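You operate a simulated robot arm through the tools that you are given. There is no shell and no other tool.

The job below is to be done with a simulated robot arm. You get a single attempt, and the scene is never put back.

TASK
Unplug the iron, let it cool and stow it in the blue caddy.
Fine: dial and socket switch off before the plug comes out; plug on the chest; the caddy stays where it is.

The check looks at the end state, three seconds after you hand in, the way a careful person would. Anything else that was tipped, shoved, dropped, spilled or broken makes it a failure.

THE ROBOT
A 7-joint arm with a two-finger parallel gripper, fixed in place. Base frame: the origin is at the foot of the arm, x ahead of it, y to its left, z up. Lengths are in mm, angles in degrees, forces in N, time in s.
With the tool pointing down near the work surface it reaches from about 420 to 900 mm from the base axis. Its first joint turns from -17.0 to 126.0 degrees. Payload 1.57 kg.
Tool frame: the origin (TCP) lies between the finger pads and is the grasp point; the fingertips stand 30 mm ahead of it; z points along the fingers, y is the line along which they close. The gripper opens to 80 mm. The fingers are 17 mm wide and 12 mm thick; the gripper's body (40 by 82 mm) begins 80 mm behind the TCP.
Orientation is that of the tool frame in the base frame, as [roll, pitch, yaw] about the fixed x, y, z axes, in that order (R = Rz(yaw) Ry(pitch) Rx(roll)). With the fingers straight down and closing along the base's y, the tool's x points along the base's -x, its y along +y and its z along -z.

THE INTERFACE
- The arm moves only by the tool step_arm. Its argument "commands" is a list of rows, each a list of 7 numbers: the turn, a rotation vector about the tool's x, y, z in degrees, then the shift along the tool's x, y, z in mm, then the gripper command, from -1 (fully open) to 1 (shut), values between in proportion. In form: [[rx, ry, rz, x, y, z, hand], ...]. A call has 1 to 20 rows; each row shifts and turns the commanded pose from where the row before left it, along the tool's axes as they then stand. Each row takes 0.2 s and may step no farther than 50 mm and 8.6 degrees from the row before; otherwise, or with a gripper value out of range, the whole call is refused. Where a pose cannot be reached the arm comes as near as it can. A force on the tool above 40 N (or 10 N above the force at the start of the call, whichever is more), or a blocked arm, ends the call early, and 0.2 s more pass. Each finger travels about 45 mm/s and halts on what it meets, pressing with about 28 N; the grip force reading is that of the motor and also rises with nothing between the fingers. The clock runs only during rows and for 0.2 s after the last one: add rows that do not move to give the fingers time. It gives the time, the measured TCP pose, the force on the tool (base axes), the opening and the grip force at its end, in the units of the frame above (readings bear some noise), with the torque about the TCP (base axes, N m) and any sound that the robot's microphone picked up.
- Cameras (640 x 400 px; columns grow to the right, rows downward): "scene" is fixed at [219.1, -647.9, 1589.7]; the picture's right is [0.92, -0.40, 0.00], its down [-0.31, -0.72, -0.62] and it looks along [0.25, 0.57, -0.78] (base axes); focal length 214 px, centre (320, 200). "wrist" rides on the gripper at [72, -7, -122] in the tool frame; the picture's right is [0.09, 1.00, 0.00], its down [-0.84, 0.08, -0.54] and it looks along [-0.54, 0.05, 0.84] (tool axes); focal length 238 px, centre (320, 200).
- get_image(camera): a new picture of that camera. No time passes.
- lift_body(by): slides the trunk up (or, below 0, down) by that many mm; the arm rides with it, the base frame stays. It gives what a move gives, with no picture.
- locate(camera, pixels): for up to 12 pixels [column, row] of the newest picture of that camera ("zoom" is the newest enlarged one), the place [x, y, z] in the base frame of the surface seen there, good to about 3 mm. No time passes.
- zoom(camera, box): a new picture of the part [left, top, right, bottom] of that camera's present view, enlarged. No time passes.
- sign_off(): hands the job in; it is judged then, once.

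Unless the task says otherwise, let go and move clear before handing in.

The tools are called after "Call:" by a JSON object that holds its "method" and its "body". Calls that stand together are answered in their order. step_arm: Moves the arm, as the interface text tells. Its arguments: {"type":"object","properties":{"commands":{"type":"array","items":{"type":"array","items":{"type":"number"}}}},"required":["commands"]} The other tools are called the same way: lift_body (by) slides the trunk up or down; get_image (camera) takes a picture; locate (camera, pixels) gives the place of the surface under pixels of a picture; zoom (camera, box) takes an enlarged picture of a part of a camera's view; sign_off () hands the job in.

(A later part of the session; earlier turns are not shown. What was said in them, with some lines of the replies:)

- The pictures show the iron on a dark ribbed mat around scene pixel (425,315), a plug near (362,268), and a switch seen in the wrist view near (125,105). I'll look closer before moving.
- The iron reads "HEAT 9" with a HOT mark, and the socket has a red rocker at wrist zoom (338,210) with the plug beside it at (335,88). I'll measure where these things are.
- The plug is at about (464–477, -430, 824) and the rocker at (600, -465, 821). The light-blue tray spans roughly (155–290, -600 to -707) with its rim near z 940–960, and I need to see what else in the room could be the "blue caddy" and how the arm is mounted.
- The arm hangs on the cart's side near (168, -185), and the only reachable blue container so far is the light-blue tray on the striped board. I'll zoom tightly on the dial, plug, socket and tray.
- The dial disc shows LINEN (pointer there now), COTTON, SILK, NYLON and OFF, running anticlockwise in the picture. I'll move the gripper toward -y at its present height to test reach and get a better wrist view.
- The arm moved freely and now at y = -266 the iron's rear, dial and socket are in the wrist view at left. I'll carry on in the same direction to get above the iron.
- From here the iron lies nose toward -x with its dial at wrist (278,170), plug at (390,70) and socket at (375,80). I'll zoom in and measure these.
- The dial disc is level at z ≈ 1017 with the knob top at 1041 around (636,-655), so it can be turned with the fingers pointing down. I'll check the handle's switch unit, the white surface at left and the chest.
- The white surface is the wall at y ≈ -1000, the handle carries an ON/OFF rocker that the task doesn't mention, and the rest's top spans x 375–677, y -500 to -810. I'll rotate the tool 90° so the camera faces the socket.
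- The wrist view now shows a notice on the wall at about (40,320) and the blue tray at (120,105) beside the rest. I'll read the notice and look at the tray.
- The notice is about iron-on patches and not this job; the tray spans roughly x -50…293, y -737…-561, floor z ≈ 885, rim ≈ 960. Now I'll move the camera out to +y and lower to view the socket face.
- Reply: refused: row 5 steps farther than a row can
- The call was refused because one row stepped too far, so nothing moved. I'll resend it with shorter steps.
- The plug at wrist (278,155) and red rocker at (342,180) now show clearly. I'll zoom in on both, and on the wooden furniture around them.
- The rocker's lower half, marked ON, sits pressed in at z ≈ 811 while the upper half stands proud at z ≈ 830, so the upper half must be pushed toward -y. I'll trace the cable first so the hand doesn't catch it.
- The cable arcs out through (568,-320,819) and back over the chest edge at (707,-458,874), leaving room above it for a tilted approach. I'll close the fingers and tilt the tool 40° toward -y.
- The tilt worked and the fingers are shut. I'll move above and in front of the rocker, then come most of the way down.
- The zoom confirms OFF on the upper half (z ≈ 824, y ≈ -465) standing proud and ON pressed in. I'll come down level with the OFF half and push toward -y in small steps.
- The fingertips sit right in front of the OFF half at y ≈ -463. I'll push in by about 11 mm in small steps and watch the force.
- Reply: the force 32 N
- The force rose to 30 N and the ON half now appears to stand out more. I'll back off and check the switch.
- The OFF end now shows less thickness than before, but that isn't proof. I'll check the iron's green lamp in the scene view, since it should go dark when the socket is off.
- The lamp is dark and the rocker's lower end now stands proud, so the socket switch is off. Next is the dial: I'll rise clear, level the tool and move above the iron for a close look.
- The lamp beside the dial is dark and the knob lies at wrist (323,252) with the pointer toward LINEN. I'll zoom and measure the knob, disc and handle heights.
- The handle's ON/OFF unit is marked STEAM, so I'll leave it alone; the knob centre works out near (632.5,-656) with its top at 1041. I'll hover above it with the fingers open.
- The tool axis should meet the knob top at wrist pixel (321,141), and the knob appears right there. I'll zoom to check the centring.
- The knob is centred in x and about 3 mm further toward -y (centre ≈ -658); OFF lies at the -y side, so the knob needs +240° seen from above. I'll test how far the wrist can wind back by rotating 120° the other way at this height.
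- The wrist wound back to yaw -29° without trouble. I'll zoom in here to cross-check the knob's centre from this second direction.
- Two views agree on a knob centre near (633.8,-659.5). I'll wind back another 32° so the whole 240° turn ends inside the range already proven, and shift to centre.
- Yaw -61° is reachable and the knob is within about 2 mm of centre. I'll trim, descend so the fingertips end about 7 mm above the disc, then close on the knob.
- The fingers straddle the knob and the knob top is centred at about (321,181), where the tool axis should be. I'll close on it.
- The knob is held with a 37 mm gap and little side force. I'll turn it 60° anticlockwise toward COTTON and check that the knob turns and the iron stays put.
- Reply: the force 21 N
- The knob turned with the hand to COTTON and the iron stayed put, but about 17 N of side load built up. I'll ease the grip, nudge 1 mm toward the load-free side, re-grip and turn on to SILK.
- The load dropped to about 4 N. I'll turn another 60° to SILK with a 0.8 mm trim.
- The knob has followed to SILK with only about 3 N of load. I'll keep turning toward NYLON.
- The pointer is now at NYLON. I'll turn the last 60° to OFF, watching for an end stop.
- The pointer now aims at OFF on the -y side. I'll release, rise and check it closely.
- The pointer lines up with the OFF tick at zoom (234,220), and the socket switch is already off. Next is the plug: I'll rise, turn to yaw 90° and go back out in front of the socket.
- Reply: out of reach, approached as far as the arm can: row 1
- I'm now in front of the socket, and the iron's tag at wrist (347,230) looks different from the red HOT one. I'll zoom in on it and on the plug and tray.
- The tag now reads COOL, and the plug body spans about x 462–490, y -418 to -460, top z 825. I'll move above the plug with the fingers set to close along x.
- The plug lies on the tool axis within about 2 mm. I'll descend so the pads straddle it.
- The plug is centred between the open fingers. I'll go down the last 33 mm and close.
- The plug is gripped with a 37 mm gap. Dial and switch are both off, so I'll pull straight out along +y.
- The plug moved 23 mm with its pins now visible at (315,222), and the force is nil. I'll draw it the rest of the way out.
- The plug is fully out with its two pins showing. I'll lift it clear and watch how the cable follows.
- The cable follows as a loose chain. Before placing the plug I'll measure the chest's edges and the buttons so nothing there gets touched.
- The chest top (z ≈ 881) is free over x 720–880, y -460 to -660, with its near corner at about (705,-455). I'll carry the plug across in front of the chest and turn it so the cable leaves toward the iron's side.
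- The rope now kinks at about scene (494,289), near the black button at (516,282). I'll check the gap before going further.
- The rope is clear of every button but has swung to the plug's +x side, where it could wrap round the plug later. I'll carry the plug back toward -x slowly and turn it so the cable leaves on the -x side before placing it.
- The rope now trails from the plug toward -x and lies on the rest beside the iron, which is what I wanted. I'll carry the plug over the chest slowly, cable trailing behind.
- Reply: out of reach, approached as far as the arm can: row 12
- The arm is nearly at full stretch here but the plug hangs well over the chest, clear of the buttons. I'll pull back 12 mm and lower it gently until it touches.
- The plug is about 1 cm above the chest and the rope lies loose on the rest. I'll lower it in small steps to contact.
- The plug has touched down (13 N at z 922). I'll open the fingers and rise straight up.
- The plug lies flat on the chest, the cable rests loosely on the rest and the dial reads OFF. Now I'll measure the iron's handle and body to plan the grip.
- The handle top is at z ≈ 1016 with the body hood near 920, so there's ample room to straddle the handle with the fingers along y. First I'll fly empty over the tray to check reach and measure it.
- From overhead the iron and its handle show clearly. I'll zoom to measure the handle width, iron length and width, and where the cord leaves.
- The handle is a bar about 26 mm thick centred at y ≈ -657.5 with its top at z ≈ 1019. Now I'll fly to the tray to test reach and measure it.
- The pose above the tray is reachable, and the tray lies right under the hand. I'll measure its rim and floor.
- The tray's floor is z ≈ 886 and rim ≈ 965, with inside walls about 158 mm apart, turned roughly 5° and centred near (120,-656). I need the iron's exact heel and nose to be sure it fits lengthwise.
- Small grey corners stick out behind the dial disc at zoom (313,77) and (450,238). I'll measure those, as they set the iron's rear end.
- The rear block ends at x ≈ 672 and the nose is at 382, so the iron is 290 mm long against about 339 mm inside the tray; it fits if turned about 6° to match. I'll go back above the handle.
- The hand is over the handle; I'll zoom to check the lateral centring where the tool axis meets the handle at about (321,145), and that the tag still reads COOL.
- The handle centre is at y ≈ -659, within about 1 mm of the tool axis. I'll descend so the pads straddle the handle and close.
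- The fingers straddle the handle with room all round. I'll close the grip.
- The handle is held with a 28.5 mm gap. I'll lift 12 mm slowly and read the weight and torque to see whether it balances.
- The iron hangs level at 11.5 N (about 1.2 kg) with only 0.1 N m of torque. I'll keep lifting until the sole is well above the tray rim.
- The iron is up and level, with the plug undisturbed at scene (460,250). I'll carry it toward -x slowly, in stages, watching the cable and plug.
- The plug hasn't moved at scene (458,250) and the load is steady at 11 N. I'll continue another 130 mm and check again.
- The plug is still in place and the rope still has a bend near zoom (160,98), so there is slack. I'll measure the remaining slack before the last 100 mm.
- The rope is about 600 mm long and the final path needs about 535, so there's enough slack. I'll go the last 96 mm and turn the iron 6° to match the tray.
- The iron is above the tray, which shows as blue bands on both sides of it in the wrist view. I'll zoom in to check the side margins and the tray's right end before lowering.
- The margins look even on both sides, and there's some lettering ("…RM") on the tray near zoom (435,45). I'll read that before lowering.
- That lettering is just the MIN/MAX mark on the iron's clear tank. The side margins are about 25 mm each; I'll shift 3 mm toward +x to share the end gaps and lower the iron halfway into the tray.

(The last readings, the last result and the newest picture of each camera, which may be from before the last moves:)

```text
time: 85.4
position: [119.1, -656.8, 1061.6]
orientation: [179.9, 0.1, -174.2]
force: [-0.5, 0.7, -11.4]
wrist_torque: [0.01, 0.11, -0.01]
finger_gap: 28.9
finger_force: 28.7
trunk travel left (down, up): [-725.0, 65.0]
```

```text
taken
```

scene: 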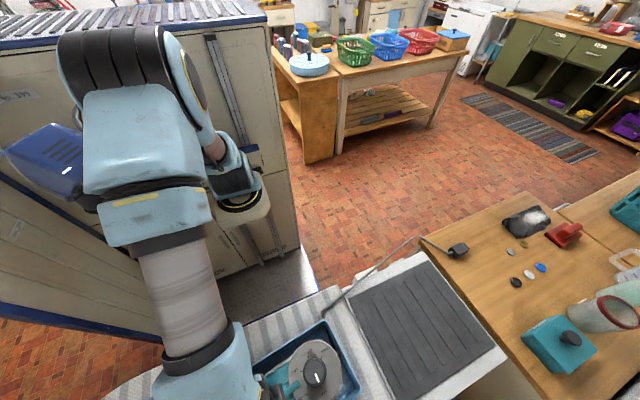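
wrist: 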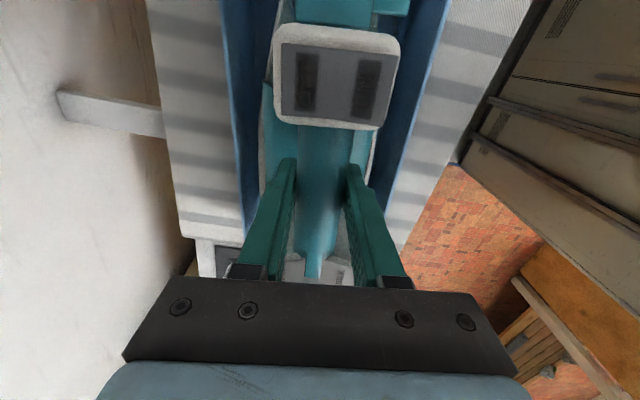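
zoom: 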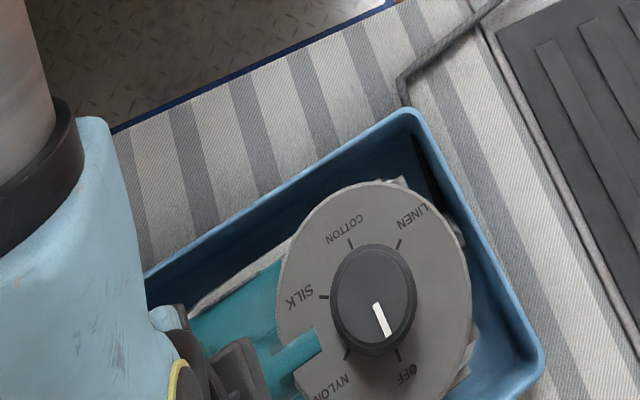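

The iron is between the walls with even margins and steady load. I'll lower further and then step down gently to touchdown.

Call:
{"method": "step_arm", "body": {"commands": [[0, 0, 0, 0, 0, 10, 1], [0, 0, 0, 0, 0, 10, 1], [0, 0, 0, 0, 0, 10, 1], [0, 0, 0, 0, 0, 8, 1], [0, 0, 0, 0, 0, 0, 1]]}}

Call:
{"method": "zoom", "body": {"camera": "scene", "box": [220, 290, 380, 400]}}

Call:
{"method": "get_image", "body": {"camera": "wrist"}}

```text
time: 86.6
position: [117.7, -656.1, 1023.2]
orientation: [179.9, 0.0, -174.0]
force: [-0.6, -0.3, -11.4]
wrist_torque: [0.01, 0.13, 0.01]
finger_gap: 28.6
finger_force: 28.3
trunk travel left (down, up): [-725.0, 65.0]
```

```text
3.64 times, centred on (300, 345) of scene
```

zoom: 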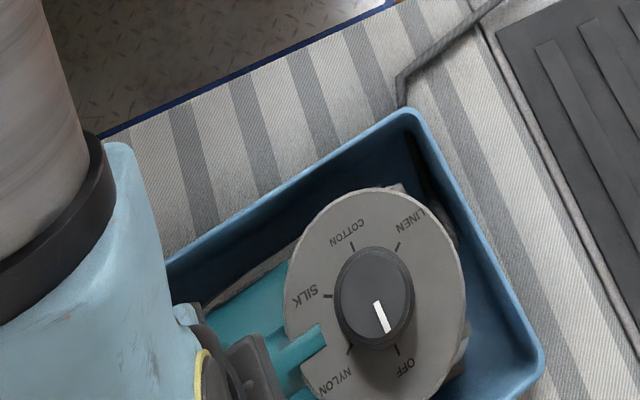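

```text
taken
```

wrist: 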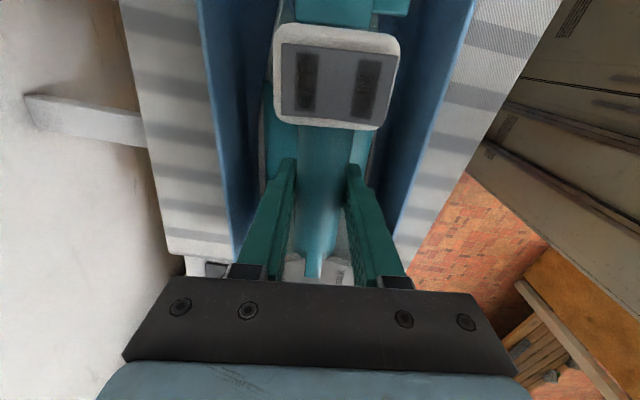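

About 12–15 mm remain to the tray floor. I'll lower in 3 mm then 2 mm steps.

Call:
{"method": "step_arm", "body": {"commands": [[0, 0, 0, 0, 0, 3, 1], [0, 0, 0, 0, 0, 3, 1], [0, 0, 0, 0, 0, 2, 1], [0, 0, 0, 0, 0, 2, 1], [0, 0, 0, 0, 0, 0, 1]]}}

```text
time: 87.8
position: [118.0, -656.3, 1011.6]
orientation: [179.9, 0.0, -174.1]
force: [1.4, 0.6, -11.8]
wrist_torque: [-0.03, 0.11, 0.01]
finger_gap: 28.7
finger_force: 27.8
trunk travel left (down, up): [-725.0, 65.0]
```

The full weight still hangs at z 1012, so it hasn't touched yet. I'll go on in 2 mm steps.

Call:
{"method": "step_arm", "body": {"commands": [[0, 0, 0, 0, 0, 2, 1], [0, 0, 0, 0, 0, 2, 1], [0, 0, 0, 0, 0, 0, 1]]}}

```text
time: 88.6
position: [119.1, -656.3, 1007.5]
orientation: [-180.0, 0.0, -174.2]
force: [-0.3, 0.2, -11.5]
wrist_torque: [0.05, 0.14, 0.0]
finger_gap: 28.6
finger_force: 27.4
trunk travel left (down, up): [-725.0, 65.0]
```

Call:
{"method": "step_arm", "body": {"commands": [[0, 0, 0, 0, 0, 1.5, 1], [0, 0, 0, 0, 0, 1.5, 1], [0, 0, 0, 0, 0, 0, 1]]}}

Call:
{"method": "zoom", "body": {"camera": "scene", "box": [220, 290, 380, 400]}}

```text
time: 89.4
position: [118.6, -657.5, 1005.7]
orientation: [-179.8, -0.1, -174.0]
force: [-0.1, -7.1, 11.0]
wrist_torque: [-0.06, 0.26, -0.05]
finger_gap: 28.6
finger_force: 27.6
trunk travel left (down, up): [-725.0, 65.0]
```

```text
3.64 times, centred on (300, 345) of scene
```

zoom: 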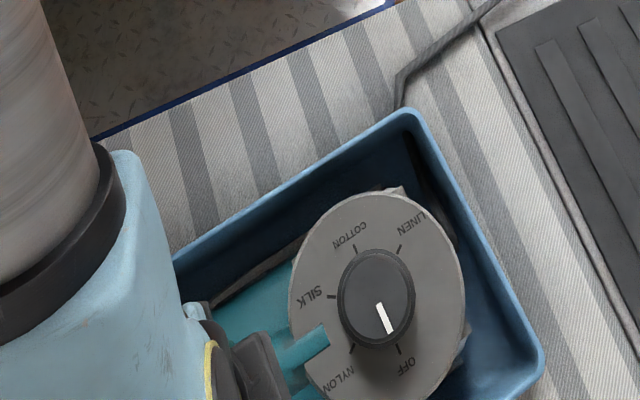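

The reading swung from -11 N to +11 N, so the iron is standing on the tray floor. I'll ease off a millimetre, open the fingers and rise.

Call:
{"method": "step_arm", "body": {"commands": [[0, 0, 0, 0, 0, -1, 1], [0, 0, 0, 0, 0, 0, 0.2], [0, 0, 0, 0, 0, 0, 0], [0, 0, 0, 0, 0, 0, -0.5], [0, 0, 0, 0, 0, 0, -1], [0, 0, 0, 0, 0, 0, -1]]}}

Call:
{"method": "get_image", "body": {"camera": "wrist"}}

Call:
{"method": "get_image", "body": {"camera": "scene"}}

```text
time: 90.8
position: [118.0, -656.5, 1005.3]
orientation: [-180.0, 0.0, -174.1]
force: [0.3, 0.1, 0.3]
wrist_torque: [0.02, -0.01, 0.02]
finger_gap: 79.8
finger_force: 0.1
trunk travel left (down, up): [-725.0, 65.0]
```

```text
taken
```

wrist: 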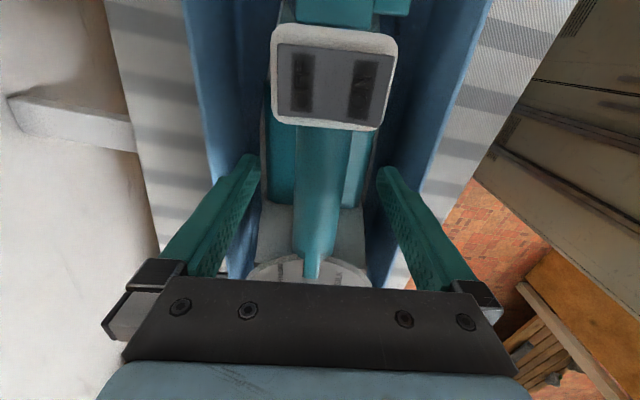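

```text
taken
```

scene: 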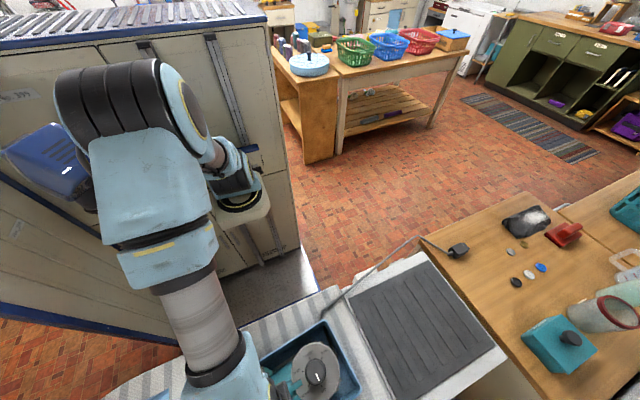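

The fingers are open with no contact force and the iron stands in the tray. I'll rise straight up and move off to look at the final state.

Call:
{"method": "step_arm", "body": {"commands": [[0, 0, 0, 0, 0, -20, -1], [0, 0, 0, 0, 0, -35, -1], [0, 0, 0, 0, 0, -40, -1], [0, 0, 0, 0, 0, -40, -1], [0, 0, 0, 0, 0, -40, -1], [0, 0, 0, -40, 0, -10, -1], [0, 0, 0, -40, 0, 0, -1], [0, 0, 0, -40, 0, 0, -1], [0, 0, 0, -40, 0, 0, -1], [0, 0, 0, -40, 0, 0, -1], [0, 0, 0, -40, 0, 0, -1], [0, 0, 0, -40, 0, 0, -1], [0, 0, 0, -40, 0, 0, -1]]}}

Call:
{"method": "get_image", "body": {"camera": "wrist"}}

Call:
{"method": "get_image", "body": {"camera": "scene"}}

```text
time: 93.6
position: [435.6, -622.8, 1193.8]
orientation: [180.0, 0.0, -174.2]
force: [-0.1, 0.1, 0.4]
wrist_torque: [0.05, -0.03, 0.0]
finger_gap: 79.7
finger_force: 0.1
trunk travel left (down, up): [-725.0, 65.0]
```

```text
taken
```

wrist: 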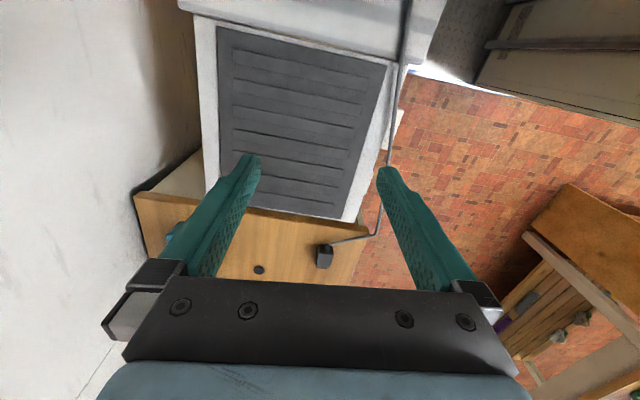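

```text
taken
```

scene: 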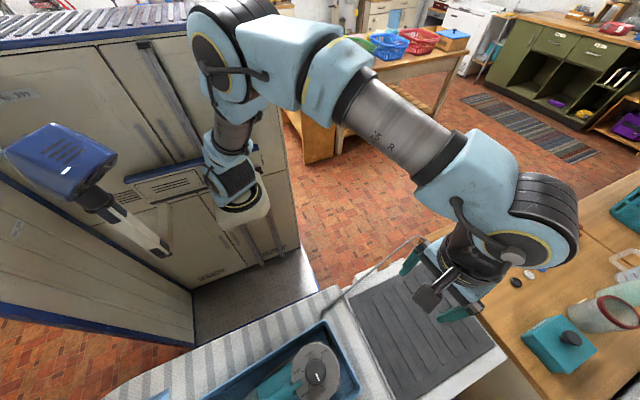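

The arm is clear and the iron sits in the tray at scene (310,375). I'll zoom in to verify the iron, dial, tray, plug and switch.

Call:
{"method": "zoom", "body": {"camera": "scene", "box": [220, 300, 380, 400]}}

Call:
{"method": "zoom", "body": {"camera": "wrist", "box": [180, 140, 420, 290]}}

Call:
{"method": "locate", "body": {"camera": "scene", "pixels": [[326, 323], [335, 340], [342, 350], [350, 370], [358, 385], [340, 340], [300, 335], [317, 375], [270, 395], [222, 398]]}}

Call:
{"method": "locate", "body": {"camera": "wrist", "pixels": [[323, 255], [325, 245], [330, 243], [378, 235], [385, 165], [405, 30], [258, 270]]}}

```text
4.00 times, centred on (300, 350) of scene
```

zoom: 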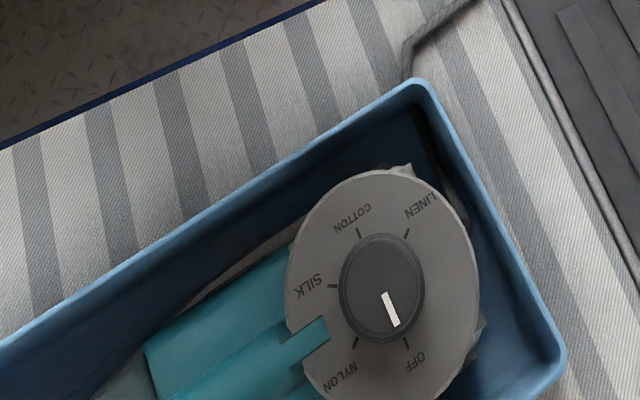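

```text
2.67 times, centred on (300, 215) of wrist
```

zoom: 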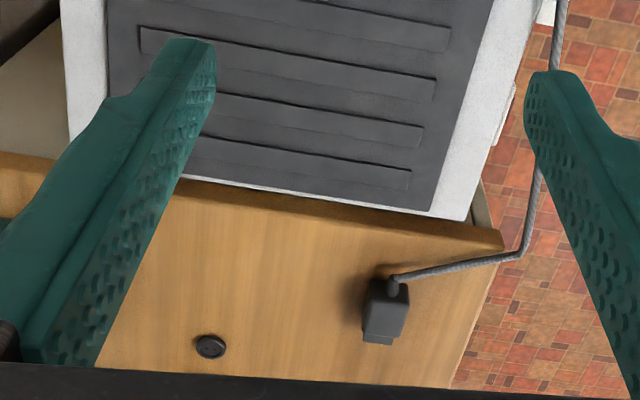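

```text
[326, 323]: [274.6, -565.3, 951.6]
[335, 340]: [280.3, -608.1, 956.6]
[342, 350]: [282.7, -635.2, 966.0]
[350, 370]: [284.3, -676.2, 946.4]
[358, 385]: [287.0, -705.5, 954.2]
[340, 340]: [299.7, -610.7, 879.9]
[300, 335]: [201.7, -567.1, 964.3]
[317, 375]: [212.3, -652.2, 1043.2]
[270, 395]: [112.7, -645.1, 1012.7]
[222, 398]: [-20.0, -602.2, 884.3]
```

```text
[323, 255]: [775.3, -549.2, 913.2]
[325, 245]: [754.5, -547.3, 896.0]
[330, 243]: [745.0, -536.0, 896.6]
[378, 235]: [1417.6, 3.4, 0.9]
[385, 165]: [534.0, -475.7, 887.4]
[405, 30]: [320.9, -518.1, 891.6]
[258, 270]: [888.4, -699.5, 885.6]
```

The tray rim reads the same as before (it hasn't moved), the iron stands level inside, the dial is at OFF, and the plug rests on the chest at about (775,-549). I'll move the arm away toward its starting place and take a last look.

Call:
{"method": "step_arm", "body": {"commands": [[0, 0, 0, 0, 35, -15, -1], [0, 0, 0, 0, 40, -15, -1], [0, 0, 0, 0, 40, -15, -1], [0, 0, 0, 0, 40, -15, -1], [0, 0, 0, -10, 40, -10, -1], [0, 0, 0, -10, 40, -10, -1], [0, 0, 0, -10, 40, 0, -1], [0, 0, 0, -10, 40, 0, -1], [0, 0, 0, -10, 40, 0, -1], [0, 0, 0, 0, 0, 0, -1]]}}

Call:
{"method": "get_image", "body": {"camera": "wrist"}}

Call:
{"method": "get_image", "body": {"camera": "scene"}}

```text
time: 95.8
position: [449.3, -260.8, 1268.7]
orientation: [-180.0, 0.0, -174.0]
force: [1.3, 0.3, -0.5]
wrist_torque: [0.03, -0.02, 0.0]
finger_gap: 79.9
finger_force: 0.1
trunk travel left (down, up): [-725.0, 65.0]
```

```text
taken
```

wrist: 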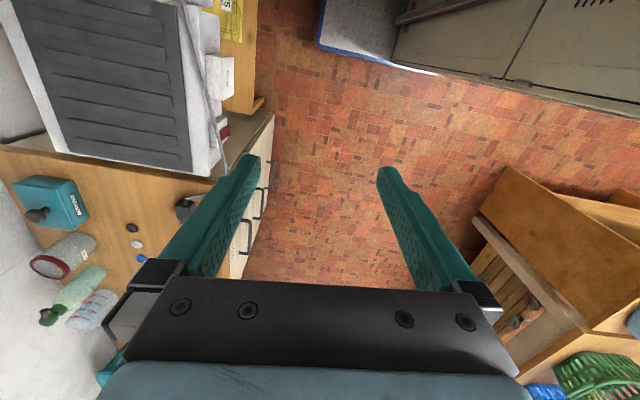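

```text
taken
```

scene: 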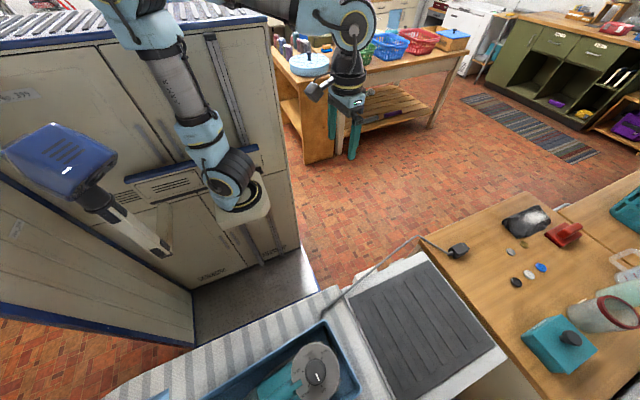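

Call:
{"method": "zoom", "body": {"camera": "scene", "box": [180, 290, 380, 400]}}

Call:
{"method": "zoom", "body": {"camera": "scene", "box": [340, 190, 560, 350]}}

Call:
{"method": "zoom", "body": {"camera": "wrist", "box": [170, 30, 270, 180]}}

Call:
{"method": "zoom", "body": {"camera": "scene", "box": [345, 245, 425, 295]}}

```text
3.20 times, centred on (280, 345) of scene
```

zoom: 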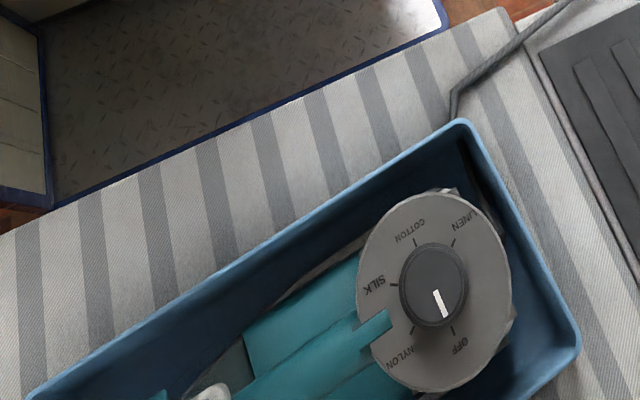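

```text
2.50 times, centred on (450, 270) of scene
```

zoom: 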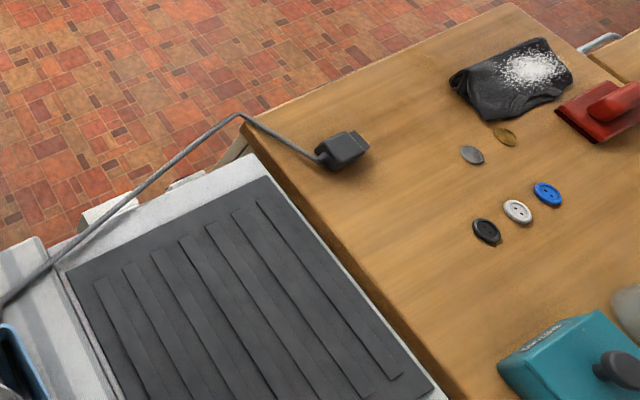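

```text
2.67 times, centred on (220, 105) of wrist
```

zoom: 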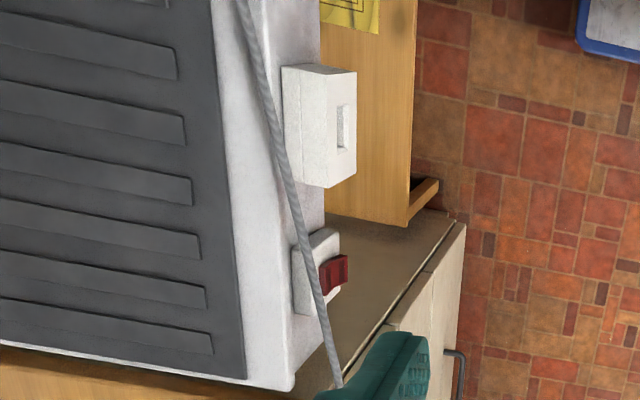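

```text
8.00 times, centred on (385, 270) of scene
```

zoom: 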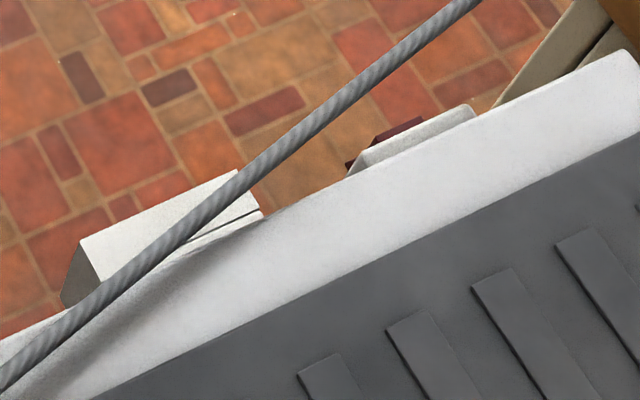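

The socket is empty, its rocker is still off, the plug and buttons are undisturbed, and the iron rests in the tray. One last check that the iron stands level, by measuring points across the dial disc and the plug.

Call:
{"method": "locate", "body": {"camera": "scene", "pixels": [[308, 350], [332, 358], [325, 398], [300, 372], [337, 372], [317, 374], [458, 250], [463, 247], [282, 385]]}}

```text
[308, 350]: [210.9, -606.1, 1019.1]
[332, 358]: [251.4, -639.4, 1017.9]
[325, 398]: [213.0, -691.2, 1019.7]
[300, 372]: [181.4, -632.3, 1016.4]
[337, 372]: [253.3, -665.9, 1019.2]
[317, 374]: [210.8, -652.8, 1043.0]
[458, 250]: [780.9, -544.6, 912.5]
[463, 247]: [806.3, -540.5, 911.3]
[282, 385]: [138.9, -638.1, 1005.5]
```

The disc is level all round (z 1016–1020), so the iron stands flat in the caddy. The plug is on the chest at about (790,-543), and the arm is clear with the gripper open, so I'm handing in.

Call:
{"method": "sign_off", "body": {}}

```text
The job is handed in.
```

The job is handed in: the iron is unplugged, cool and standing level in the blue caddy. I haven't seen a verdict from the check.

- **Switching off:** I turned the dial to OFF and pressed the socket switch off. The iron's lamp went dark before the plug came out.
- **Plug:** It lies flat on the chest, well inside the edge, with the cable loose.
- **Cooling:** The iron's tag read COOL before I lifted it.
- **Caddy:** Its rim measured the same before and after, so it hasn't moved. I took the light-blue tray on the ironing board as the caddy, since the only other blue container, a basket on the far table, is out of reach.
- **Everything else:** The buttons are where they were, and I saw nothing tipped or spilled. I left the STEAM switch on the handle alone, as the task didn't mention it.
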